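You operate a simulated robot arm through the tools that you are given. There is no shell and no other tool. Be economical: measure what you need, move in short steps, check, and stop when the job is done.

You are at the controls of a simulated robot arm. One attempt, no reset.

JOB
Swing the antenna arm out, clamp it and stand the puck on it.
Fine: free the clamp knob first; the puck antenna goes on last, in the middle of the plate.

The check looks at the end state, three seconds after you hand in, the way a careful person would. Anything else that was tipped, shoved, dropped, spilled or broken makes it a failure.

ROBOT AND FRAMES
A 7-joint arm with a two-finger parallel gripper, fixed in place. Base frame: the origin is at the foot of the arm, x ahead of it, y to its left, z up; the work surface is at about z = 820. Lengths are in mm, angles in rad, forces in N, time in s.
With the tool pointing down near the work surface it reaches from about 240 to 680 mm from the base axis. Its first joint turns from -1.152 to 1.152 rad. Payload 2.4 kg.
Tool frame: the origin (TCP) lies between the finger pads and is the grasp point; the fingertips stand 30 mm ahead of it; z points along the fingers, y is the line along which they close. Largest opening 94 mm; finger width 28, thickness 10; the body of the gripper, 50 by 96 mm, starts 55 mm behind the TCP.
Orientation is told as [roll, pitch, yaw] about the base's x, y, z axes, in that order, counted from this pose: with the fingers straight down and closing along the base's y, the tool's x points along the base's -x, its y along +y and its z along -z.

CONTROLS
- The arm moves only by the tool nudge_tool. Its argument "series" is a list of rows, each a list of 7 numbers: the finger opening in mm, from 0 to 94, then the shift along the base's x, y, z in mm, then the turn, a rotation vector about the base's x, y, z in rad. In form: [[claw, tx, ty, tz, wx, wy, wz], ...]. A call has 1 to 10 rows; each row is the pose to reach, as a shift and turn from the pose commanded when the call began. Each row takes 0.2 s and may step no farther than 50 mm and 0.15 rad from the row before; otherwise, or with a gripper value out of range, the whole call is refused. A pose out of reach is approached as far as the arm can. The call stops where the force on the tool passes 70 N (or 10 N more than at its start, if that is more) or the arm is blocked; 0.2 s more then pass. The fingers move at their own pace (about 153 mm/s each) and stop on an object; they squeeze with about 20 N. The grip force told is the motor's: it shows also when the fingers shut on nothing. Time passes only in rows, and 0.2 s behind the last, so rows that repeat a pose let the fingers close. The reply holds the time, the measured pose of the TCP, the force on the tool along the base axes, the opening and the grip force, in the units named above and with some noise.
- Cameras (640 x 400 px; columns grow to the right, rows downward): "scene" is fixed at [15.9, 454.6, 1458.2]; the picture's right is [-0.87, -0.49, 0.00], its down [-0.25, 0.44, -0.86] and it looks along [0.43, -0.75, -0.51] (base axes); focal length 325 px, centre (320, 200). "wrist" rides on the gripper at [76, 14, -102] in the tool frame; the picture's right is [-0.18, 0.98, 0.00], its down [-0.75, -0.14, -0.64] and it looks along [-0.63, -0.12, 0.77] (tool axes); focal length 243 px, centre (320, 200). There is no depth. A picture from a camera that has moved, and an enlarged one, comes with that camera's place and axes in the base frame and with its lens. The place of the scene camera against the robot may be out by one fixed shift of up to 18 mm in any direction.
- camera(camera): a new picture of that camera. No time passes.
- close_up(camera, box): a new picture of the part [left, top, right, bottom] of that camera's present view, enlarged. No time passes.
- finish_job(): hands the job in; it is judged then, once.

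Work in short steps. Places have to be worked out from the pictures, the camera data and where the tool is seen: move nearer, look again, correct. Check each grasp and each placing, and mend what went wrong. You have 120 turns and 64 pictures in all, those below and enlarged ones among them. Open the gripper and draw the arm clear of the work before you hand the job in, unless the task says otherwise; then end with one line.

The tools are called as name(argument=value, ...) on one line, values as JSON. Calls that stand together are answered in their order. nudge_tool: Moves the arm, as the interface text tells. Its arguments: {"type":"object","properties":{"series":{"type":"array"}},"required":["series"]} The other tools are called the same way: camera (camera) takes a picture; close_up (camera, box) takes an enlarged picture of a part of a camera's view; finish_job () hands the job in.

At the start:

```text
time_s: 0.0
position: [355.1, -52.0, 1223.6]
orientation: [-0.001, 0.001, -0.001]
wrist_force: [0.2, 0.2, -0.5]
opening: 94.0
gripper_force: 0.0
```

scene: 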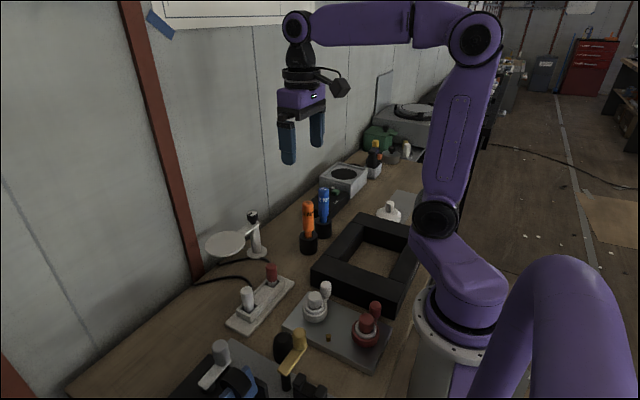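
wrist: 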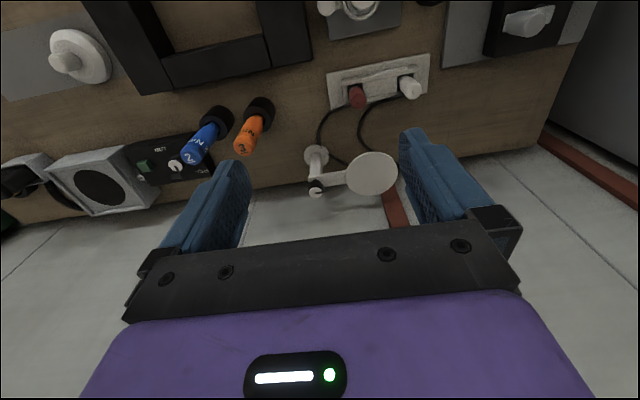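

I start by enlarging the antenna-arm area (plate on a post near the wall) and the rest of the bench to find the knob and the puck.

close_up(camera="scene", box=[190, 180, 350, 280])

close_up(camera="wrist", box=[240, 120, 440, 245])

close_up(camera="scene", box=[160, 260, 400, 400])

close_up(camera="scene", box=[300, 80, 460, 240])

```text
4.00 times, centred on (270, 230) of scene
camera zoom: at [15.9, 454.6, 1458.2], right [-0.87, -0.49, 0.0], down [-0.25, 0.44, -0.86], along [0.43, -0.75, -0.51], focal length 1302 px, centre (520, 80)
```

zoom: 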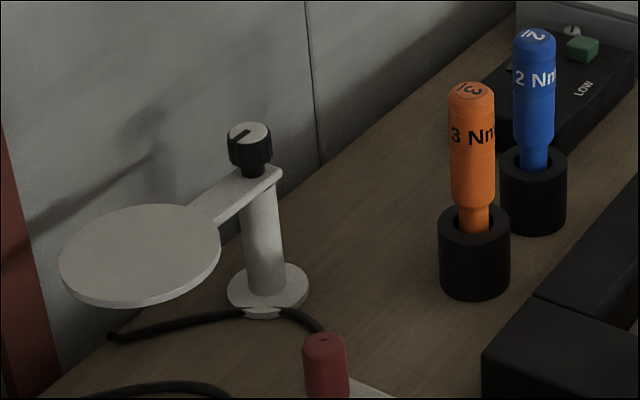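

```text
3.20 times, centred on (340, 182) of wrist
camera zoom: at [280.9, -40.1, 1326.7], right [0.18, 0.98, 0.0], down [0.75, -0.14, 0.64], along [0.63, -0.12, -0.77], focal length 776 px, centre (256, 256)
```

zoom: 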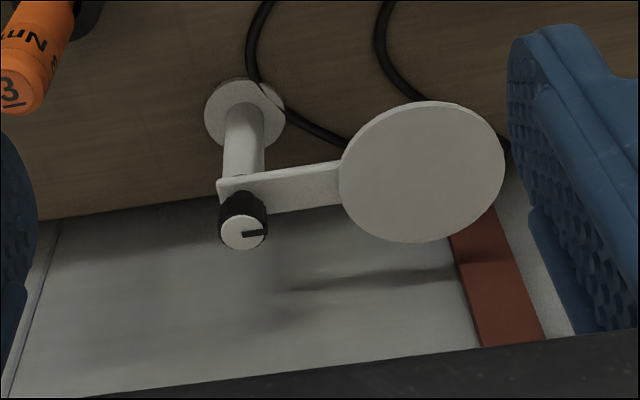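

```text
2.67 times, centred on (280, 330) of scene
camera zoom: at [15.9, 454.6, 1458.2], right [-0.87, -0.49, 0.0], down [-0.25, 0.44, -0.86], along [0.43, -0.75, -0.51], focal length 868 px, centre (427, -147)
```

zoom: 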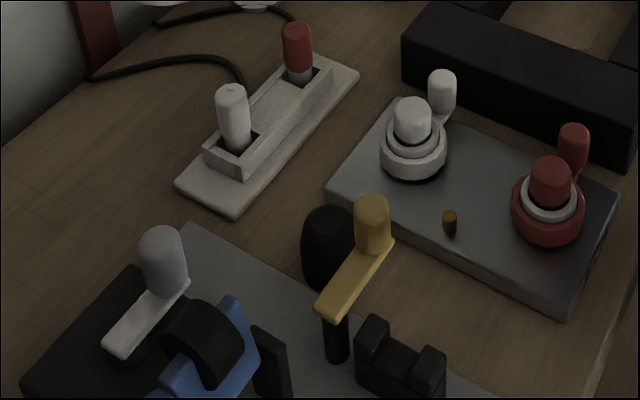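

```text
2.50 times, centred on (380, 160) of scene
camera zoom: at [15.9, 454.6, 1458.2], right [-0.87, -0.49, 0.0], down [-0.25, 0.44, -0.86], along [0.43, -0.75, -0.51], focal length 813 px, centre (170, 300)
```

zoom: 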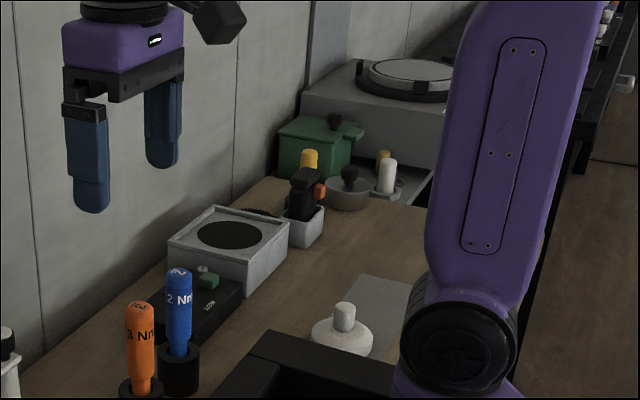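

The post, with its knob on top, is near (562,-102), with the knob top at about z 950. The plate is at about (560,9), folded along the wall, and the puck is near (283,-480). I move closer for a better look.

nudge_tool(series=[[94, 25, -5, -40, 0, 0, 0], [94, 50, -10, -80, 0, 0, 0], [94, 75, -15, -115, 0, 0, 0], [94, 91, -20, -150, 0, 0, 0], [94, 91, -20, -150, 0, 0, 0]])

camera(camera="wrist")

camera(camera="scene")

```text
time_s: 1.2
position: [446.9, -73.2, 1074.1]
orientation: [0.0, -0.001, 0.0]
wrist_force: [0.0, 0.1, 0.3]
opening: 94.1
gripper_force: 0.0
```

```text
57 pictures are left
camera wrist: at [372.2, -60.8, 1176.5], right [0.18, 0.98, 0.0], down [0.75, -0.14, 0.64], along [0.63, -0.12, -0.77], focal length 243 px, centre (320, 200)
```

wrist: 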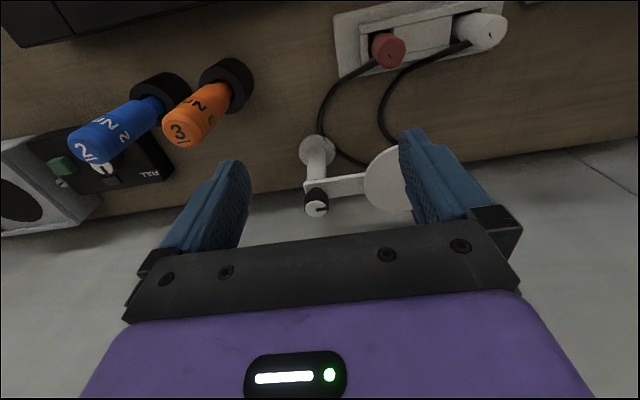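

```text
56 pictures are left
```

scene: 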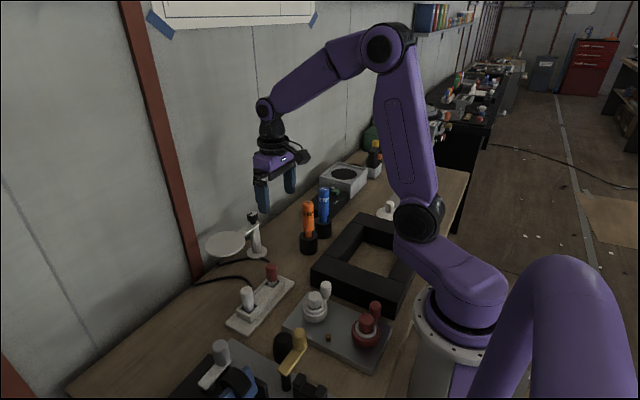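

close_up(camera="wrist", box=[272, 120, 432, 220])

```text
4.00 times, centred on (352, 170) of wrist
camera zoom: at [372.2, -60.8, 1176.5], right [0.18, 0.98, 0.0], down [0.75, -0.14, 0.64], along [0.63, -0.12, -0.77], focal length 970 px, centre (192, 320)
```

zoom: 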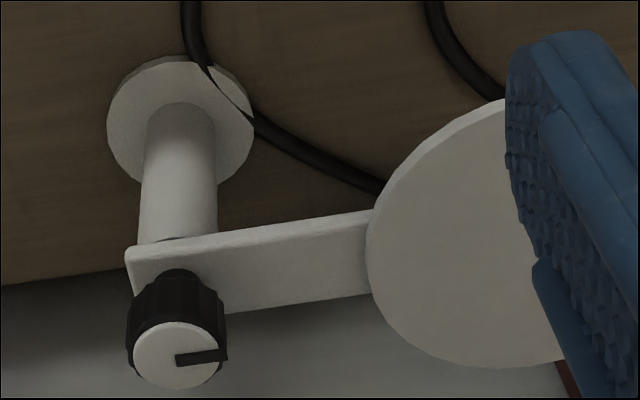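

Triangulating from two views puts the knob axis at about (556.5,-101), with its top near z 966 and its underside near 943. I approach from above with a moderate opening.

nudge_tool(series=[[50, 40, -10, 0, 0, 0, 0], [50, 80, -20, 0, 0, 0, 0], [50, 109.5, -28, 0, 0, 0, 0], [50, 109.5, -28, -40, 0, 0, 0], [50, 109.5, -28, -64, 0, 0, 0], [50, 109.5, -28, -64, 0, 0, 0]])

close_up(camera="wrist", box=[200, 80, 440, 230])

close_up(camera="scene", box=[190, 150, 350, 270])

```text
time_s: 2.6
position: [556.5, -102.7, 1009.0]
orientation: [-0.001, 0.0, 0.001]
wrist_force: [0.1, 0.8, 0.2]
opening: 50.0
gripper_force: 0.1
```

```text
2.67 times, centred on (320, 155) of wrist
camera zoom: at [481.3, -88.8, 1112.3], right [0.18, 0.98, 0.0], down [0.75, -0.14, 0.64], along [0.63, -0.12, -0.77], focal length 647 px, centre (320, 320)
```

zoom: 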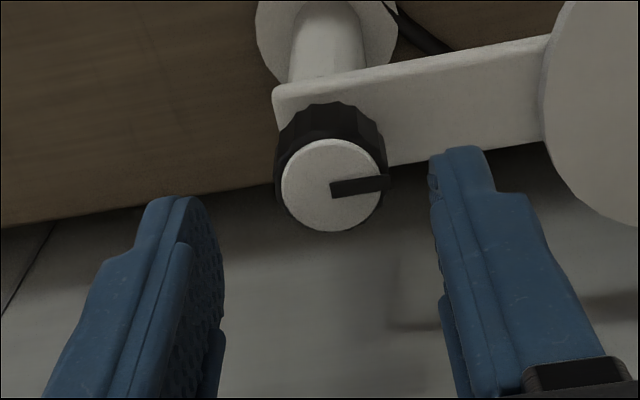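

```text
3.33 times, centred on (270, 210) of scene
camera zoom: at [16.0, 454.6, 1458.2], right [-0.87, -0.49, 0.0], down [-0.25, 0.44, -0.86], along [0.43, -0.75, -0.51], focal length 1085 px, centre (487, 167)
```

zoom: 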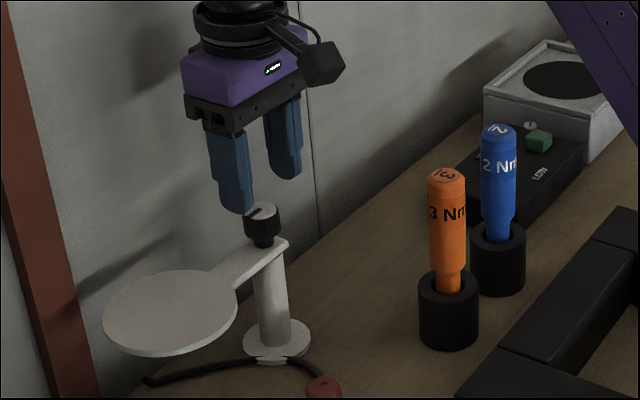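

The knob is at about (556.5,-100.3), with its top near z 967. I lower until the tips are around z 948, just above the bar, and close on the knob.

nudge_tool(series=[[50, 0, 2.4, -15, 0, 0, 0], [50, 0, 2.4, -30, 0, 0, 0], [0, 0, 2.4, -30, 0, 0, 0], [0, 0, 2.4, -30, 0, 0, 0], [0, 0, 2.4, -30, 0, 0, 0]])

close_up(camera="wrist", box=[200, 80, 440, 230])

close_up(camera="scene", box=[190, 170, 310, 260])

```text
time_s: 3.8
position: [556.5, -99.3, 979.3]
orientation: [0.0, 0.0, 0.0]
wrist_force: [-2.8, -3.1, 4.6]
opening: 30.6
gripper_force: 45.1
```

```text
2.67 times, centred on (320, 155) of wrist
camera zoom: at [481.2, -86.5, 1081.7], right [0.18, 0.98, 0.0], down [0.75, -0.14, 0.64], along [0.63, -0.12, -0.77], focal length 647 px, centre (320, 320)
```

zoom: 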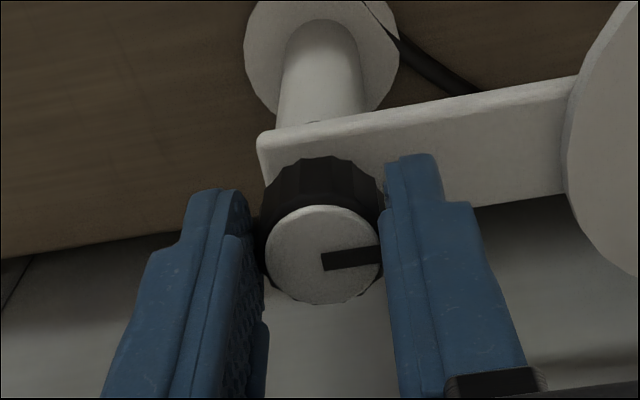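

```text
4.44 times, centred on (250, 215) of scene
camera zoom: at [15.8, 454.6, 1458.2], right [-0.87, -0.49, 0.0], down [-0.25, 0.44, -0.86], along [0.43, -0.75, -0.51], focal length 1446 px, centre (631, 133)
```

zoom: 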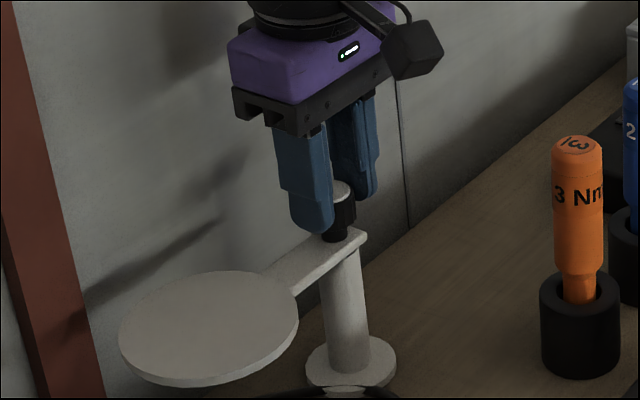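

The fingers hold the knob at 30.6 mm. I turn it counter-clockwise (positive about z) to loosen it, watching the forces.

nudge_tool(series=[[0, 0, 2.4, 0, 0, 0, 0.14], [0, 0, 2.4, 0, 0, 0, 0.28], [0, 0, 2.4, 0, 0, 0, 0.42], [0, 0, 2.4, 0, 0, 0, 0.56], [0, 0, 2.4, 0, 0, 0, 0.7]])

close_up(camera="wrist", box=[200, 80, 440, 230])

```text
time_s: 5.0
position: [556.3, -102.3, 979.1]
orientation: [-0.003, 0.0, 0.695]
wrist_force: [12.8, -30.0, -21.6]
opening: 30.6
gripper_force: 44.5
```

```text
2.67 times, centred on (320, 155) of wrist
camera zoom: at [490.2, -140.8, 1081.6], right [-0.49, 0.87, 0.0], down [0.67, 0.38, 0.64], along [0.56, 0.31, -0.77], focal length 647 px, centre (320, 320)
```

zoom: 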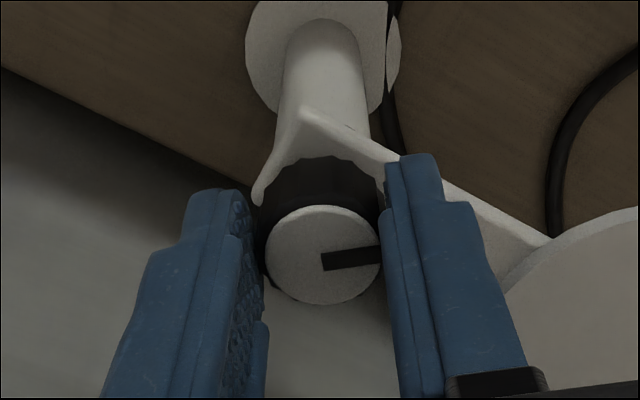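

The knob turns with the gripper and the bar stays put, but I carried an extra 2.4 mm in y. I take that out and keep turning.

nudge_tool(series=[[0, 0, -2.4, 1, 0, 0, 0.12], [0, 0, -2.4, 1, 0, 0, 0.26], [0, 0, -2.4, 1, 0, 0, 0.4], [0, 0, -2.4, 1, 0, 0, 0.54], [0, 0, -2.4, 1, 0, 0, 0.68]])

close_up(camera="wrist", box=[200, 80, 440, 230])

```text
time_s: 6.2
position: [560.2, -102.1, 981.5]
orientation: [-0.009, 0.002, 1.381]
wrist_force: [26.5, -25.7, -28.4]
opening: 30.8
gripper_force: 45.2
```

```text
2.67 times, centred on (320, 155) of wrist
camera zoom: at [530.9, -175.4, 1083.7], right [-0.93, 0.37, -0.01], down [0.28, 0.72, 0.64], along [0.24, 0.59, -0.77], focal length 647 px, centre (320, 320)
```

zoom: 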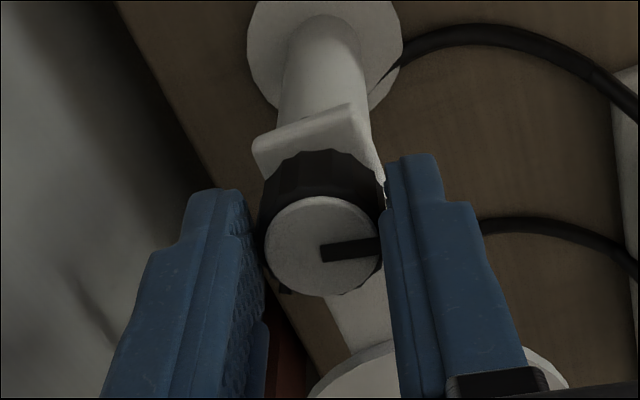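

The knob has turned about 79°. I release it, rise clear and check how the clamp looks.

nudge_tool(series=[[50, 0, 0, 0, 0, 0, 0], [50, 0, 0, 0, 0, 0, 0], [50, 0, 0, 20, 0, 0, 0], [50, 0, 0, 50, 0, 0, 0], [50, 0, 0, 50, 0, 0, 0]])

camera(camera="wrist")

```text
time_s: 7.4
position: [556.0, -98.2, 1031.3]
orientation: [0.0, 0.001, 1.382]
wrist_force: [0.1, 0.0, 0.0]
opening: 50.0
gripper_force: 0.0
```

```text
48 pictures are left
camera wrist: at [529.0, -171.9, 1133.6], right [-0.93, 0.37, 0.0], down [0.28, 0.71, 0.64], along [0.24, 0.6, -0.77], focal length 243 px, centre (320, 200)
```

wrist: 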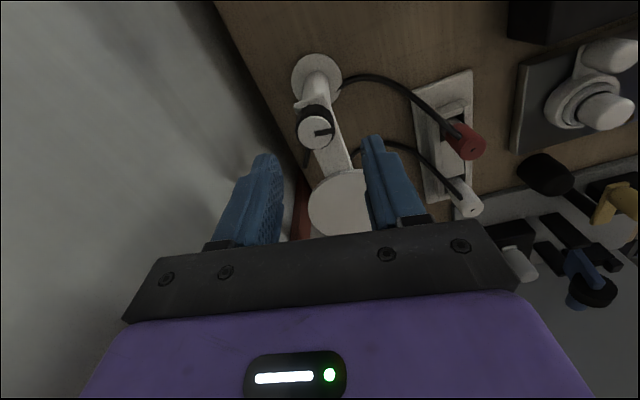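

The clamp has been turned. To swing the bar by gripping it I need yaw −π/2 at the start, ending near 0, so I rise a little and turn the wrist back over two calls.

nudge_tool(series=[[60, 0, 5, 15, 0, 0, -0.147], [60, 0, 10, 25, 0, 0, -0.294], [60, 0, 15, 25, 0, 0, -0.441], [60, 0, 20, 25, 0, 0, -0.588], [60, 0, 25, 25, 0, 0, -0.735], [60, 0, 30, 25, 0, 0, -0.882], [60, 0, 35, 25, 0, 0, -1.029], [60, 0, 35, 25, 0, 0, -1.176], [60, 0, 35, 25, 0, 0, -1.323], [60, 0, 35, 25, 0, 0, -1.47]])

nudge_tool(series=[[60, 0, 0, 0, 0, 0, -0.148], [60, 0, 0, 0, 0, 0, -0.296], [60, 0, 0, 0, 0, 0, -0.444], [60, 0, 0, 0, 0, 0, -0.592], [60, 0, 0, 0, 0, 0, -0.74], [60, 0, 0, 0, 0, 0, -0.888], [60, 0, 0, 0, 0, 0, -1.036], [60, 0, 0, 0, 0, 0, -1.184], [60, 0, 0, 0, 0, 0, -1.332], [60, 0, 0, 0, 0, 0, -1.48]])

camera(camera="wrist")

```text
time_s: 9.6
position: [557.6, -63.8, 1055.7]
orientation: [0.001, 0.001, -0.093]
wrist_force: [0.7, 0.3, 0.5]
opening: 60.2
gripper_force: 0.0
```

```text
time_s: 11.8
position: [555.9, -64.4, 1055.7]
orientation: [0.0, -0.001, -1.572]
wrist_force: [-0.3, 0.4, -0.2]
opening: 59.9
gripper_force: 0.1
```

```text
47 pictures are left
camera wrist: at [571.8, 11.5, 1158.7], right [0.98, -0.19, 0.0], down [-0.14, -0.75, 0.64], along [-0.12, -0.63, -0.77], focal length 243 px, centre (320, 200)
```

wrist: 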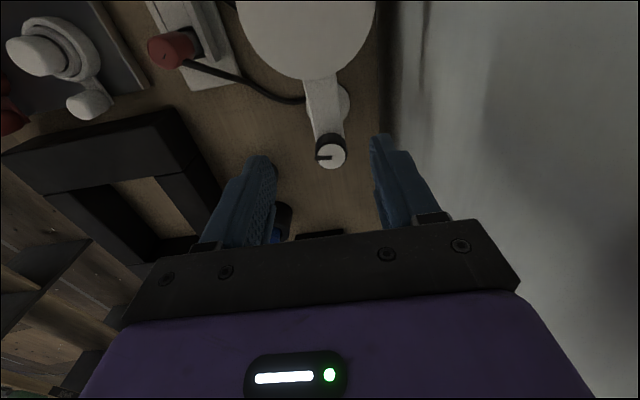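

The bar lies along y at x≈560, its neck running from about y −87 to −40. I straddle it at y −63 with the tips about 15 mm below its top, then close.

nudge_tool(series=[[56, 4, 1.5, -40, 0, 0, 0], [56, 4, 1.5, -75, 0, 0, 0], [56, 4, 1.5, -100, 0, 0, 0], [0, 4, 1.5, -100, 0, 0, 0], [0, 4, 1.5, -100, 0, 0, 0], [0, 4, 1.5, -100, 0, 0, 0]])

close_up(camera="scene", box=[190, 170, 310, 260])

camera(camera="wrist")

```text
time_s: 13.2
position: [560.7, -62.3, 955.7]
orientation: [0.0, 0.001, -1.572]
wrist_force: [-0.4, -0.1, -0.8]
opening: 29.9
gripper_force: 45.0
```

```text
4.44 times, centred on (250, 215) of scene
camera zoom: at [15.9, 454.6, 1458.2], right [-0.87, -0.49, 0.0], down [-0.25, 0.44, -0.86], along [0.43, -0.75, -0.51], focal length 1446 px, centre (631, 133)
```

zoom: 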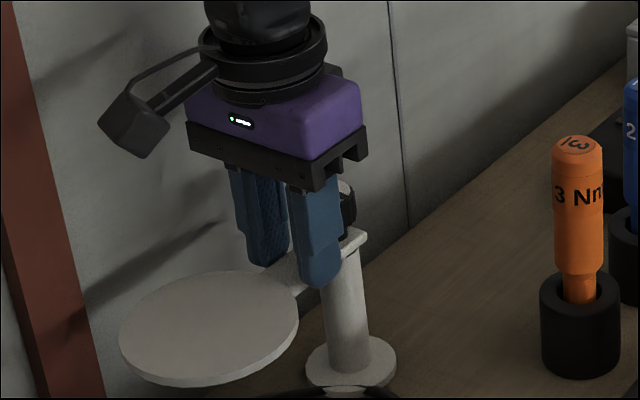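

```text
45 pictures are left
camera wrist: at [575.4, 12.3, 1058.3], right [0.98, -0.18, 0.0], down [-0.14, -0.75, 0.64], along [-0.12, -0.63, -0.77], focal length 243 px, centre (320, 200)
```

wrist: 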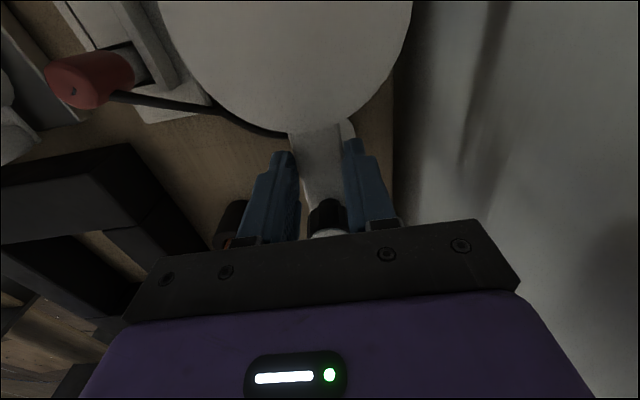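

The bar is held at 29.9 mm wide with no side load. I swing it about the pivot at (560.5,-101.5) on an arc of about 39 mm radius, starting with a short test.

nudge_tool(series=[[0, -2.7, -0.1, 0, 0, 0, 0.07], [0, -5.4, -0.4, 0, 0, 0, 0.14], [0, -10.8, -1.5, 0, 0, 0, 0.28]])

camera(camera="wrist")

```text
time_s: 14.0
position: [549.5, -64.2, 955.5]
orientation: [0.0, -0.001, -1.289]
wrist_force: [4.4, -1.2, -8.4]
opening: 29.6
gripper_force: 45.2
```

```text
44 pictures are left
camera wrist: at [543.2, 11.8, 1058.3], right [1.0, 0.1, 0.0], down [0.07, -0.76, 0.64], along [0.06, -0.64, -0.77], focal length 243 px, centre (320, 200)
```

wrist: 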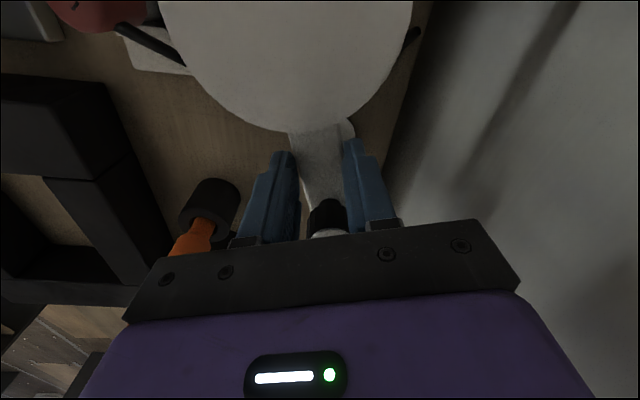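

It swings freely with the clamp loose. I continue the arc and check the force part way.

nudge_tool(series=[[0, -5.1, -1.9, 0, 0, 0, 0.14], [0, -9.9, -4.5, 0, 0, 0, 0.28], [0, -14.3, -7.7, 0, 0, 0, 0.42], [0, -18.2, -11.5, 0, 0, 0, 0.56], [0, -21.6, -15.8, 0, 0, 0, 0.7], [0, -24.3, -20.5, 0, 0, 0, 0.84]])

camera(camera="scene")

```text
time_s: 15.4
position: [526.4, -85.4, 956.2]
orientation: [0.003, -0.004, -0.448]
wrist_force: [21.0, 2.0, -23.9]
opening: 29.6
gripper_force: 44.4
```

```text
43 pictures are left
```

scene: 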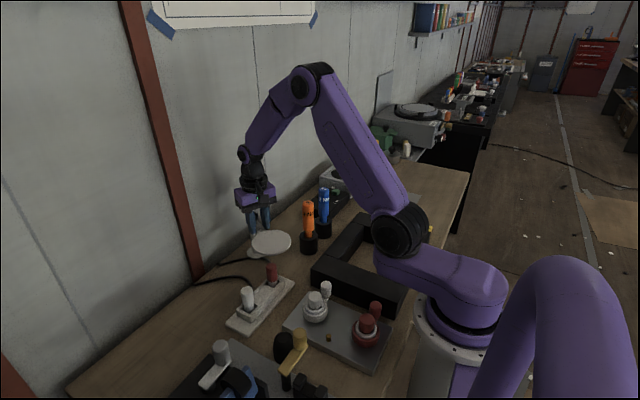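

At 64° there is a mild outward pull, so I trim the radius slightly and finish the swing to 90°.

nudge_tool(series=[[0, -0.5, -5.1, 0, 0, 0, 0.14], [0, -1.3, -10.4, 0, 0, 0, 0.28], [0, -1.6, -13.9, 0, 0, 0, 0.37], [0, -1.7, -17, 0, 0, 0, 0.45]])

camera(camera="wrist")

close_up(camera="scene", box=[210, 150, 370, 270])

```text
time_s: 16.4
position: [523.5, -100.9, 955.9]
orientation: [0.002, 0.004, 0.003]
wrist_force: [0.8, 12.4, -9.5]
opening: 29.5
gripper_force: 45.0
```

```text
42 pictures are left
camera wrist: at [448.2, -86.9, 1058.9], right [0.18, 0.98, 0.0], down [0.76, -0.14, 0.64], along [0.63, -0.12, -0.77], focal length 243 px, centre (320, 200)
```

wrist: 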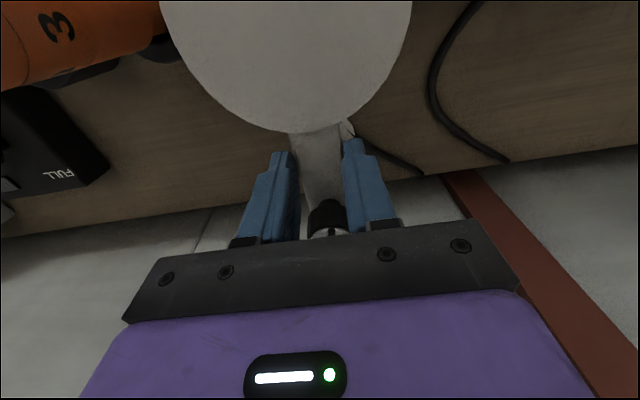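

```text
3.33 times, centred on (290, 210) of scene
camera zoom: at [16.1, 455.0, 1458.1], right [-0.87, -0.5, 0.0], down [-0.25, 0.44, -0.86], along [0.43, -0.75, -0.51], focal length 1085 px, centre (420, 167)
```

zoom: 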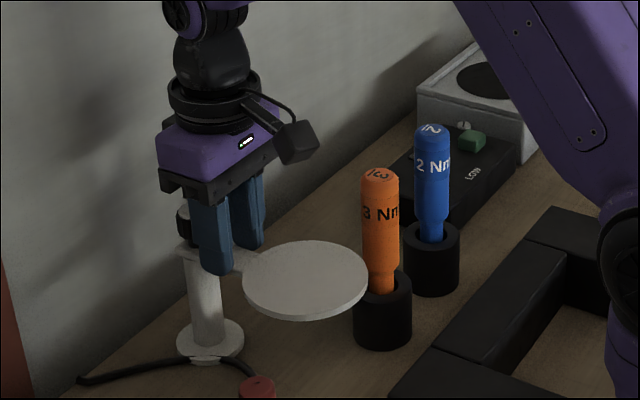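

The bar now stands straight out from the wall at 90°, clear of the screwdrivers. I release, rise, and turn the wrist to yaw ~1.4 over the knob so there is room to tighten it clockwise.

nudge_tool(series=[[50, 0, 0.5, 0, 0, 0, 0], [50, 0, 0.5, 0, 0, 0, 0], [50, 0, 0.5, 40, 0, 0, 0], [50, 0, 0.5, 80, 0, 0, 0]])

nudge_tool(series=[[50, 6, 0, 0, 0, 0, 0.14], [50, 12, 0, 0, 0, 0, 0.28], [50, 18, 0, 0, 0, 0, 0.42], [50, 24, 0, 0, 0, 0, 0.56], [50, 30, 0, 0, 0, 0, 0.7], [50, 36, 0, 0, 0, 0, 0.84], [50, 36, 0, 0, 0, 0, 0.98], [50, 36, 0, 0, 0, 0, 1.12], [50, 36, 0, 0, 0, 0, 1.26], [50, 36, 0, 0, 0, 0, 1.4]])

camera(camera="wrist")

```text
time_s: 17.4
position: [523.9, -101.3, 1035.9]
orientation: [0.0, -0.002, -0.001]
wrist_force: [0.3, -0.5, -0.3]
opening: 50.3
gripper_force: 0.0
```

```text
time_s: 19.6
position: [559.4, -100.2, 1035.9]
orientation: [0.001, -0.001, 1.403]
wrist_force: [0.4, -0.5, 0.8]
opening: 50.3
gripper_force: 0.0
```

```text
40 pictures are left
camera wrist: at [534.1, -174.7, 1138.8], right [-0.94, 0.35, 0.0], down [0.27, 0.72, 0.64], along [0.22, 0.6, -0.77], focal length 243 px, centre (320, 200)
```

wrist: 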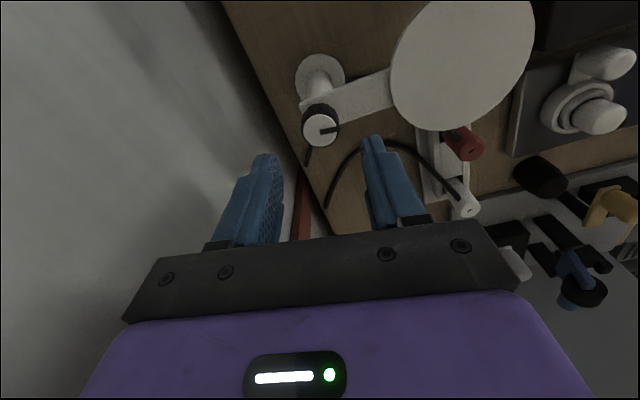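

The knob pointer is where I left it. I descend on the knob, close, and turn clockwise by the same amount plus a little.

nudge_tool(series=[[50, 0, -1, -30, 0, 0, 0], [50, 0, -1, -56.5, 0, 0, 0], [0, 0, -1, -56.5, 0, 0, 0], [0, 0, -1, -56.5, 0, 0, 0], [0, 0, -1, -56.5, 0, 0, 0]])

nudge_tool(series=[[0, 0, 0, 0, 0, 0, -0.14], [0, 0, 0, 0, 0, 0, -0.28], [0, 0, 0, 0, 0, 0, -0.42], [0, 0, 0, 0, 0, 0, -0.56], [0, 0, 0, 0, 0, 0, -0.7]])

camera(camera="wrist")

```text
time_s: 20.8
position: [561.2, -102.9, 981.6]
orientation: [0.001, 0.001, 1.4]
wrist_force: [-1.8, 0.4, 5.8]
opening: 30.6
gripper_force: 44.4
```

```text
time_s: 22.0
position: [558.4, -101.4, 979.0]
orientation: [0.002, 0.0, 0.697]
wrist_force: [-16.5, 5.7, 23.7]
opening: 30.8
gripper_force: 44.9
```

```text
39 pictures are left
camera wrist: at [492.1, -140.2, 1083.1], right [-0.49, 0.87, 0.0], down [0.67, 0.38, 0.64], along [0.56, 0.32, -0.77], focal length 243 px, centre (320, 200)
```

wrist: 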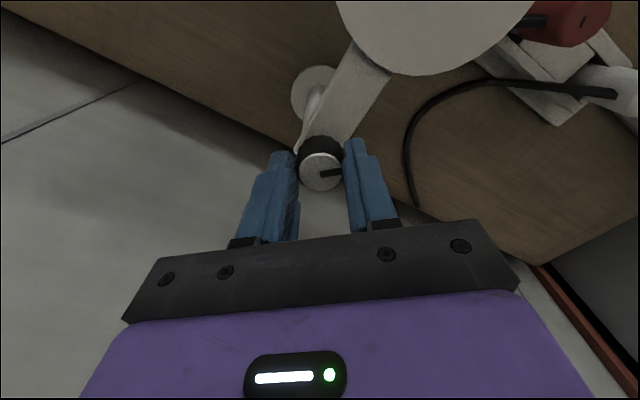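

The knob is turning, and the rising z force suggests it screws down. I follow it down about 1 mm and continue to the original angle.

nudge_tool(series=[[0, 0, 0, -0.5, 0, 0, -0.14], [0, 0, 0, -1, 0, 0, -0.28], [0, 0, 0, -1.2, 0, 0, -0.42], [0, 0, 0, -1.4, 0, 0, -0.56], [0, 0, 0, -1.5, 0, 0, -0.7]])

camera(camera="wrist")

```text
time_s: 23.2
position: [558.1, -99.6, 978.4]
orientation: [0.001, 0.002, -0.002]
wrist_force: [-15.7, 16.5, 33.3]
opening: 30.7
gripper_force: 45.0
```

```text
38 pictures are left
camera wrist: at [483.7, -86.6, 1081.6], right [0.19, 0.98, 0.0], down [0.75, -0.14, 0.64], along [0.63, -0.12, -0.77], focal length 243 px, centre (320, 200)
```

wrist: 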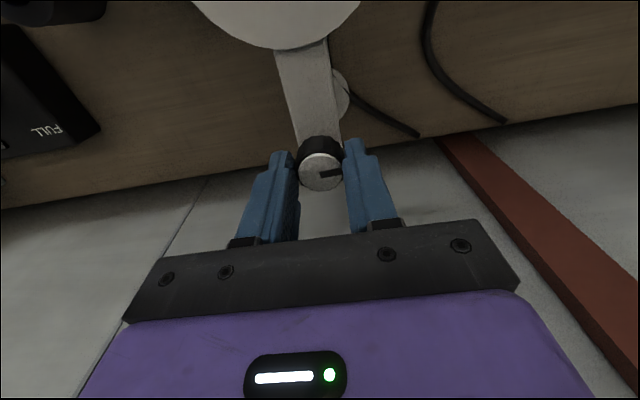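

The knob is back to its original angle without slipping. I turn slightly farther to feel for a firm stop.

nudge_tool(series=[[0, 0, 0, -0.5, 0, 0, -0.1], [0, 0, 0, -1, 0, 0, -0.2]])

close_up(camera="wrist", box=[200, 30, 440, 230])

```text
time_s: 23.8
position: [559.2, -99.9, 977.1]
orientation: [0.0, -0.002, -0.2]
wrist_force: [-4.3, 18.2, 17.2]
opening: 30.0
gripper_force: 45.0
```

```text
2.00 times, centred on (320, 130) of wrist
camera zoom: at [488.9, -71.8, 1079.2], right [0.38, 0.93, 0.0], down [0.71, -0.29, 0.64], along [0.6, -0.24, -0.77], focal length 485 px, centre (320, 340)
```

zoom: 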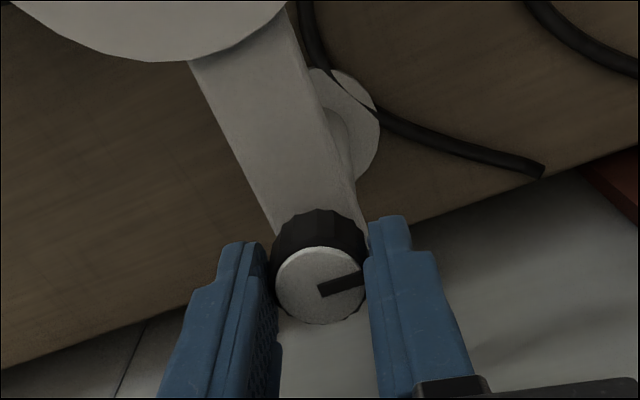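

The pointer slipped about 10° in the fingers, so the clamp is at its tight stop. I release, rise, and back off to view the whole arm and plate.

nudge_tool(series=[[50, 0, 0, 0, 0, 0, 0], [50, 0, 0, 0, 0, 0, 0], [50, 0, 0, 40, 0, 0, 0], [50, 0, 0, 85, 0, 0, 0.1], [50, -45, 0, 100, 0, 0, 0.2], [50, -90, 0, 110, 0, 0, 0.2], [50, -135, 0, 120, 0, 0, 0.2], [50, -180, 0, 120, 0, 0, 0.2], [50, -220, 0, 120, 0, 0, 0.2], [50, -220, 0, 120, 0, 0, 0.2]])

camera(camera="wrist")

close_up(camera="scene", box=[210, 170, 370, 290])

```text
time_s: 26.0
position: [338.3, -100.7, 1094.9]
orientation: [0.001, 0.0, -0.001]
wrist_force: [-0.3, -0.1, 0.2]
opening: 50.0
gripper_force: 0.0
```

```text
36 pictures are left
camera wrist: at [264.1, -88.0, 1199.0], right [0.18, 0.98, 0.0], down [0.75, -0.14, 0.64], along [0.63, -0.12, -0.77], focal length 243 px, centre (320, 200)
```

wrist: 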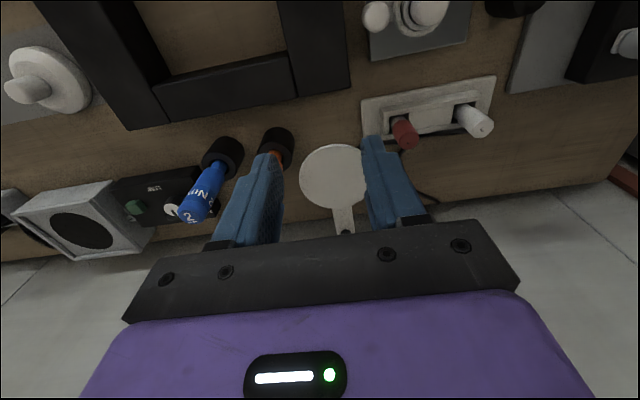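

```text
3.33 times, centred on (290, 230) of scene
camera zoom: at [15.9, 454.6, 1458.2], right [-0.87, -0.49, 0.0], down [-0.25, 0.44, -0.86], along [0.43, -0.75, -0.51], focal length 1085 px, centre (420, 100)
```

zoom: 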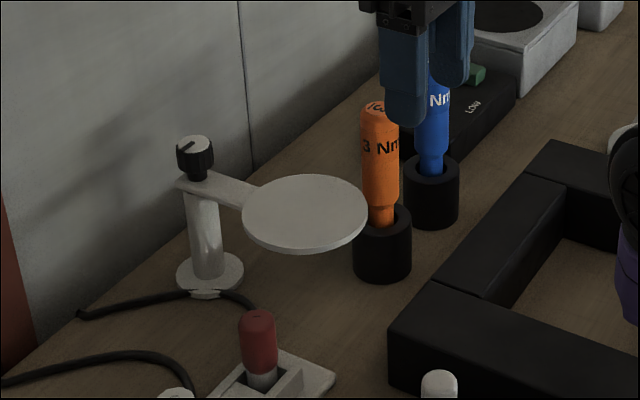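

The bar stands straight out and the plate centre is near (446,-100). I open fully for an unobstructed plate view and refine the centre before fetching the puck.

nudge_tool(series=[[94, 0, 0, 0, 0, 0, 0], [94, 0, 0, 0, 0, 0, 0]])

close_up(camera="wrist", box=[240, 120, 432, 240])

```text
time_s: 26.6
position: [339.3, -100.7, 1096.9]
orientation: [0.001, 0.001, 0.0]
wrist_force: [0.7, 0.0, 0.5]
opening: 94.1
gripper_force: 0.0
```

```text
3.33 times, centred on (336, 180) of wrist
camera zoom: at [264.6, -88.0, 1199.1], right [0.18, 0.98, 0.0], down [0.75, -0.14, 0.64], along [0.63, -0.12, -0.77], focal length 809 px, centre (267, 267)
```

zoom: 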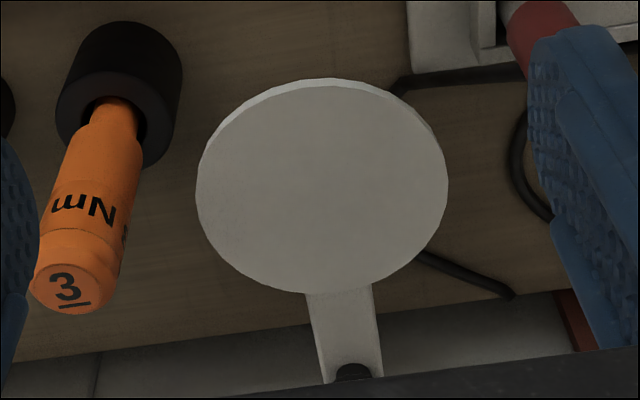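

The plate centre comes out near (448,-100.5) with its top at roughly z 937. I go to view the puck with the wrist yawed toward it.

nudge_tool(series=[[94, -14, -35, 0, 0, 0, -0.13], [94, -28, -70, 0, 0, 0, -0.26], [94, -42, -105, 0, 0, 0, -0.39], [94, -56, -140, 0, 0, 0, -0.52], [94, -70, -175, 0, 0, 0, -0.65], [94, -84, -210, 0, 0, 0, -0.78], [94, -98, -245, 0, 0, 0, -0.91], [94, -113, -280, 0, 0, 0, -1.03], [94, -113, -280, 0, 0, 0, -1.03]])

camera(camera="wrist")

camera(camera="scene")

```text
time_s: 28.6
position: [226.2, -381.9, 1098.6]
orientation: [-0.001, -0.001, -1.031]
wrist_force: [0.5, 0.4, -0.1]
opening: 94.0
gripper_force: 0.0
```

```text
33 pictures are left
camera wrist: at [200.7, -310.7, 1201.0], right [0.94, 0.35, 0.0], down [0.27, -0.72, 0.64], along [0.22, -0.6, -0.77], focal length 243 px, centre (320, 200)
```

wrist: 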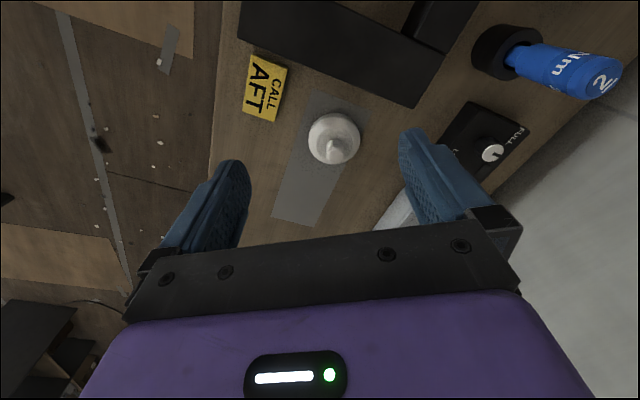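

```text
32 pictures are left
```

scene: 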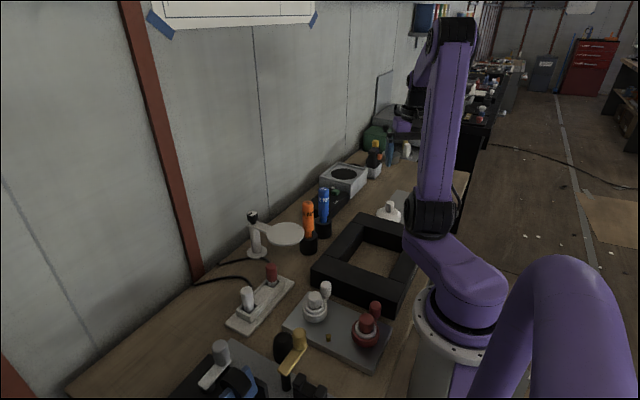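

close_up(camera="wrist", box=[272, 90, 400, 190])

close_up(camera="scene", box=[350, 180, 430, 240])

```text
4.00 times, centred on (336, 140) of wrist
camera zoom: at [200.7, -310.7, 1201.0], right [0.94, 0.35, 0.0], down [0.27, -0.72, 0.64], along [0.22, -0.6, -0.77], focal length 970 px, centre (256, 440)
```

zoom: 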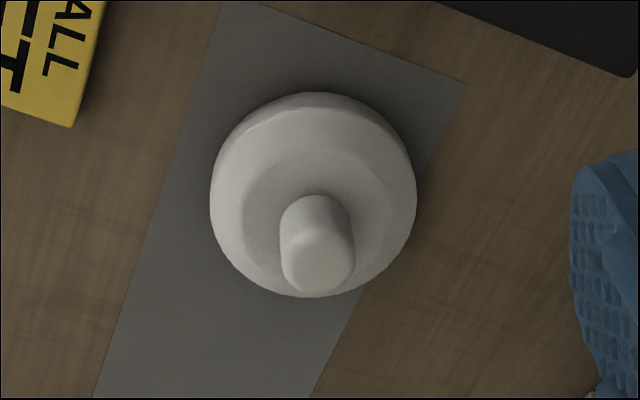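

```text
6.67 times, centred on (390, 210) of scene
camera zoom: at [16.0, 454.6, 1458.2], right [-0.87, -0.49, 0.0], down [-0.25, 0.44, -0.86], along [0.43, -0.75, -0.51], focal length 2169 px, centre (-147, 133)
```

zoom: 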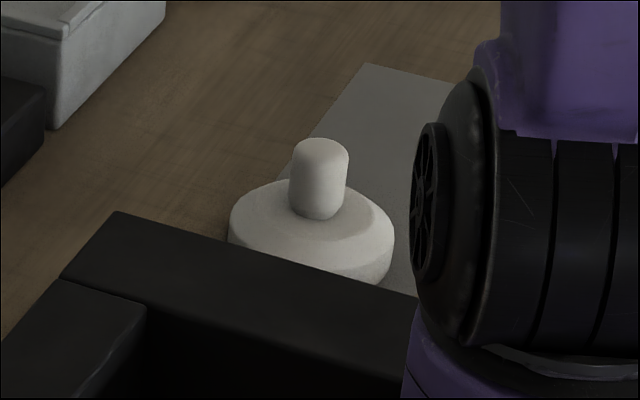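

The puck axis is consistently at (282,-468), with the stem about 25 mm across from z≈850 to 888. I go above it and check alignment before descending.

nudge_tool(series=[[60, 19, -29, -30, 0, 0, 0], [60, 38, -58, -60, 0, 0, 0], [60, 56, -86, -90, 0, 0, 0], [60, 56, -86, -135, 0, 0, 0], [60, 56, -86, -160, 0, 0, 0], [60, 56, -86, -160, 0, 0, 0]])

camera(camera="wrist")

```text
time_s: 30.0
position: [282.5, -469.5, 936.1]
orientation: [0.0, 0.001, -1.028]
wrist_force: [0.4, 0.2, 1.0]
opening: 59.9
gripper_force: 0.1
```

```text
29 pictures are left
camera wrist: at [256.7, -397.0, 1039.1], right [0.94, 0.35, 0.0], down [0.27, -0.72, 0.64], along [0.22, -0.6, -0.77], focal length 243 px, centre (320, 200)
```

wrist: 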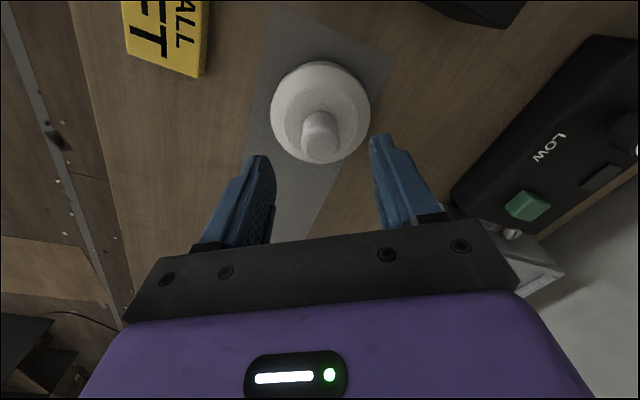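

The stem is at about (284,-470), right under the TCP. I descend to z≈882 and close on the stem.

nudge_tool(series=[[60, 0.5, 0.5, -25, 0, 0, 0], [60, 0.5, 0.5, -45, 0, 0, 0], [60, 0.5, 0.5, -53, 0, 0, 0], [0, 0.5, 0.5, -53, 0, 0, 0], [0, 0.5, 0.5, -53, 0, 0, 0], [0, 0.5, 0.5, -53, 0, 0, 0]])

camera(camera="wrist")

close_up(camera="scene", box=[340, 160, 440, 240])

```text
time_s: 31.4
position: [281.9, -468.6, 884.5]
orientation: [0.001, -0.001, -1.031]
wrist_force: [-0.4, -1.6, 1.0]
opening: 27.7
gripper_force: 20.3
```

```text
28 pictures are left
camera wrist: at [257.1, -395.9, 986.8], right [0.94, 0.35, 0.0], down [0.27, -0.72, 0.64], along [0.22, -0.6, -0.77], focal length 243 px, centre (320, 200)
```

wrist: 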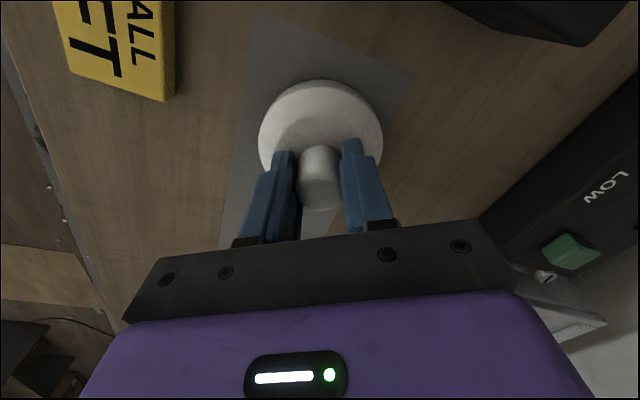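

```text
5.00 times, centred on (390, 200) of scene
camera zoom: at [15.9, 454.6, 1458.2], right [-0.87, -0.49, 0.0], down [-0.25, 0.44, -0.86], along [0.43, -0.75, -0.51], focal length 1627 px, centre (-30, 200)
```

zoom: 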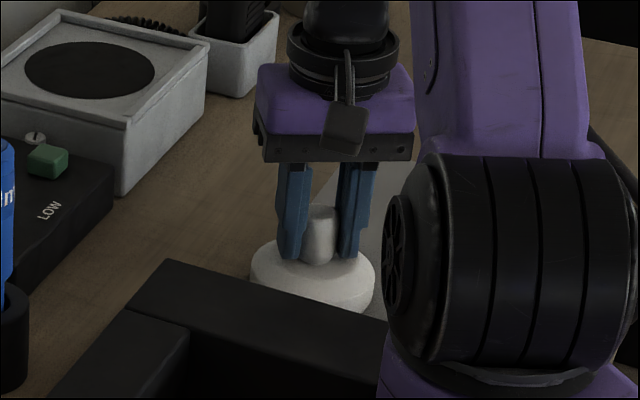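

The stem is held at 27.7 mm. I lift straight up and check that the puck hangs level.

nudge_tool(series=[[0, 0, 0, 10, 0, 0, 0], [0, 0, 0, 30, 0, 0, 0], [0, 0, 0, 60, 0, 0, 0], [0, 0, 0, 100, 0, 0, 0], [0, 0, 0, 140, 0, 0, 0], [0, 0, 0, 180, 0, 0, 0], [0, 0, 0, 206, 0, 0, 0]])

close_up(camera="scene", box=[330, 90, 450, 190])

```text
time_s: 33.0
position: [283.6, -467.9, 1090.2]
orientation: [0.0, -0.001, -1.03]
wrist_force: [-0.2, 0.0, -2.3]
opening: 27.7
gripper_force: 19.7
```

```text
4.00 times, centred on (390, 140) of scene
camera zoom: at [16.0, 454.6, 1458.2], right [-0.87, -0.49, 0.0], down [-0.25, 0.44, -0.86], along [0.43, -0.75, -0.51], focal length 1302 px, centre (40, 440)
```

zoom: 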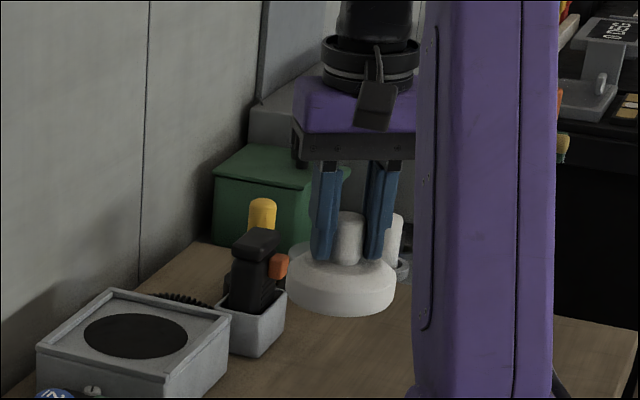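

The puck hangs level. I carry it at z≈1090, above the screwdrivers, to over the plate, turning the yaw back to 0.

nudge_tool(series=[[0, 16.5, 36.7, 2, 0, 0, 0.103], [0, 33, 73.5, 4, 0, 0, 0.206], [0, 49.5, 110, 4, 0, 0, 0.309], [0, 66, 147, 4, 0, 0, 0.412], [0, 82.5, 184, 4, 0, 0, 0.515], [0, 99, 220.5, 4, 0, 0, 0.618], [0, 115.5, 257, 4, 0, 0, 0.721], [0, 132, 294, 4, 0, 0, 0.824], [0, 148.5, 331, 4, 0, 0, 0.927], [0, 165, 367.5, 4, 0, 0, 1.03]])

camera(camera="wrist")

close_up(camera="scene", box=[200, 130, 400, 270])

```text
time_s: 35.2
position: [448.7, -101.0, 1092.6]
orientation: [0.001, 0.0, 0.003]
wrist_force: [-1.1, 0.6, -2.7]
opening: 28.1
gripper_force: 20.2
```

```text
25 pictures are left
camera wrist: at [373.5, -87.5, 1195.8], right [0.18, 0.98, 0.0], down [0.75, -0.14, 0.64], along [0.63, -0.12, -0.77], focal length 243 px, centre (320, 200)
```

wrist: 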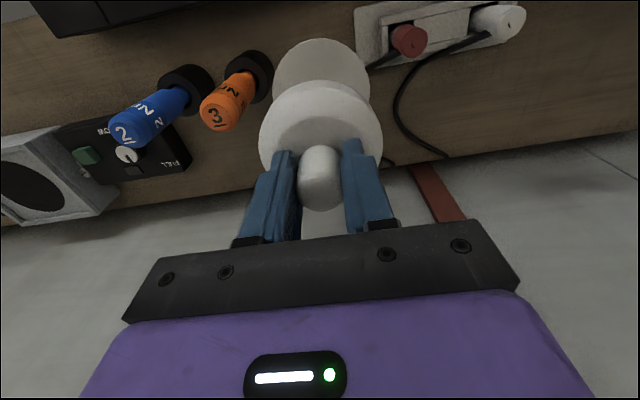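

```text
2.86 times, centred on (300, 200) of scene
camera zoom: at [16.0, 454.6, 1458.2], right [-0.87, -0.49, 0.0], down [-0.25, 0.44, -0.86], along [0.43, -0.75, -0.51], focal length 930 px, centre (377, 200)
```

zoom: 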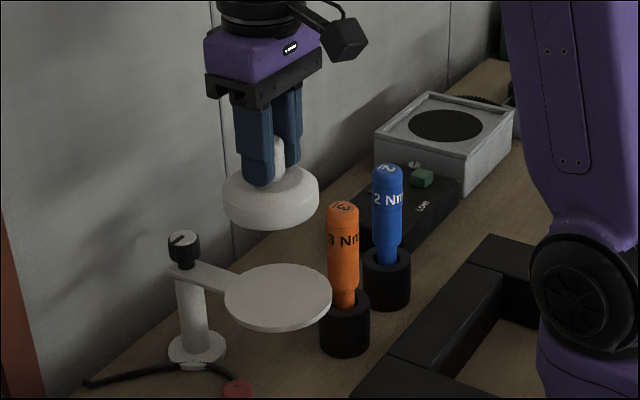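

The plate re-measures at about (449.5,-100) and the TCP is over it. I lower until the puck is about 10 mm above the plate and compare them in the scene view.

nudge_tool(series=[[0, 0, 0.5, -30, 0, 0, 0], [0, 0, 0.5, -55, 0, 0, 0], [0, 0, 0.5, -72, 0, 0, 0], [0, 0, 0.5, -80, 0, 0, 0], [0, 0, 0.5, -80, 0, 0, 0]])

close_up(camera="wrist", box=[220, 50, 420, 190])

close_up(camera="scene", box=[230, 180, 330, 270])

```text
time_s: 36.4
position: [446.8, -101.3, 1014.6]
orientation: [-0.001, -0.001, -0.001]
wrist_force: [-0.3, -0.5, -2.0]
opening: 27.9
gripper_force: 19.8
```

```text
2.86 times, centred on (320, 120) of wrist
camera zoom: at [373.1, -86.7, 1116.6], right [0.18, 0.98, 0.0], down [0.75, -0.14, 0.64], along [0.63, -0.12, -0.77], focal length 693 px, centre (320, 429)
```

zoom: 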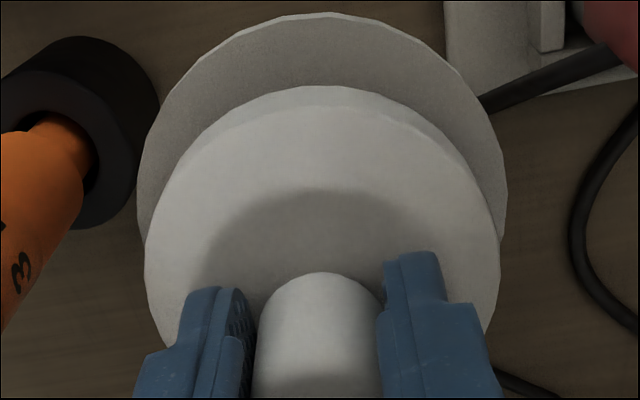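

```text
4.44 times, centred on (280, 225) of scene
camera zoom: at [16.0, 454.6, 1458.2], right [-0.87, -0.49, 0.0], down [-0.25, 0.44, -0.86], along [0.43, -0.75, -0.51], focal length 1446 px, centre (498, 89)
```

zoom: 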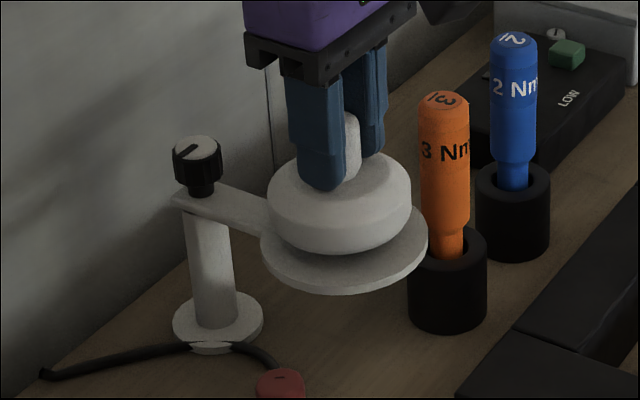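

Laterally the puck and plate are concentric in both views, with a gap of roughly 10 mm or more. I lower in small steps, watching the z force.

nudge_tool(series=[[0, 1, 0, -4, 0, 0, 0], [0, 1, 0, -8, 0, 0, 0], [0, 1, 0, -10, 0, 0, 0], [0, 1, 0, -10, 0, 0, 0]])

close_up(camera="scene", box=[230, 180, 330, 270])

```text
time_s: 37.4
position: [448.5, -99.7, 1003.5]
orientation: [0.002, 0.001, 0.001]
wrist_force: [0.4, -0.3, -2.5]
opening: 28.0
gripper_force: 20.2
```

```text
4.44 times, centred on (280, 225) of scene
camera zoom: at [16.0, 454.6, 1458.2], right [-0.87, -0.49, 0.0], down [-0.25, 0.44, -0.86], along [0.43, -0.75, -0.51], focal length 1446 px, centre (498, 89)
```

zoom: 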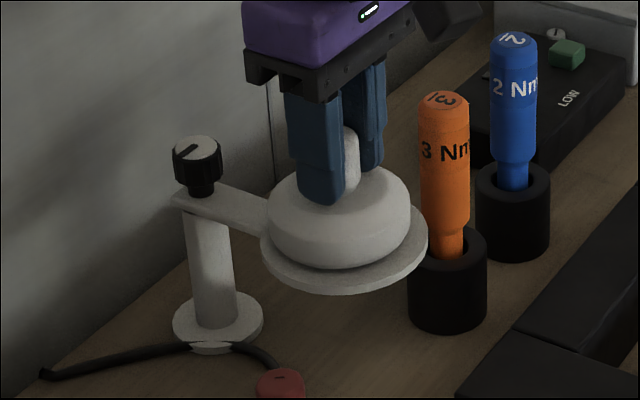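

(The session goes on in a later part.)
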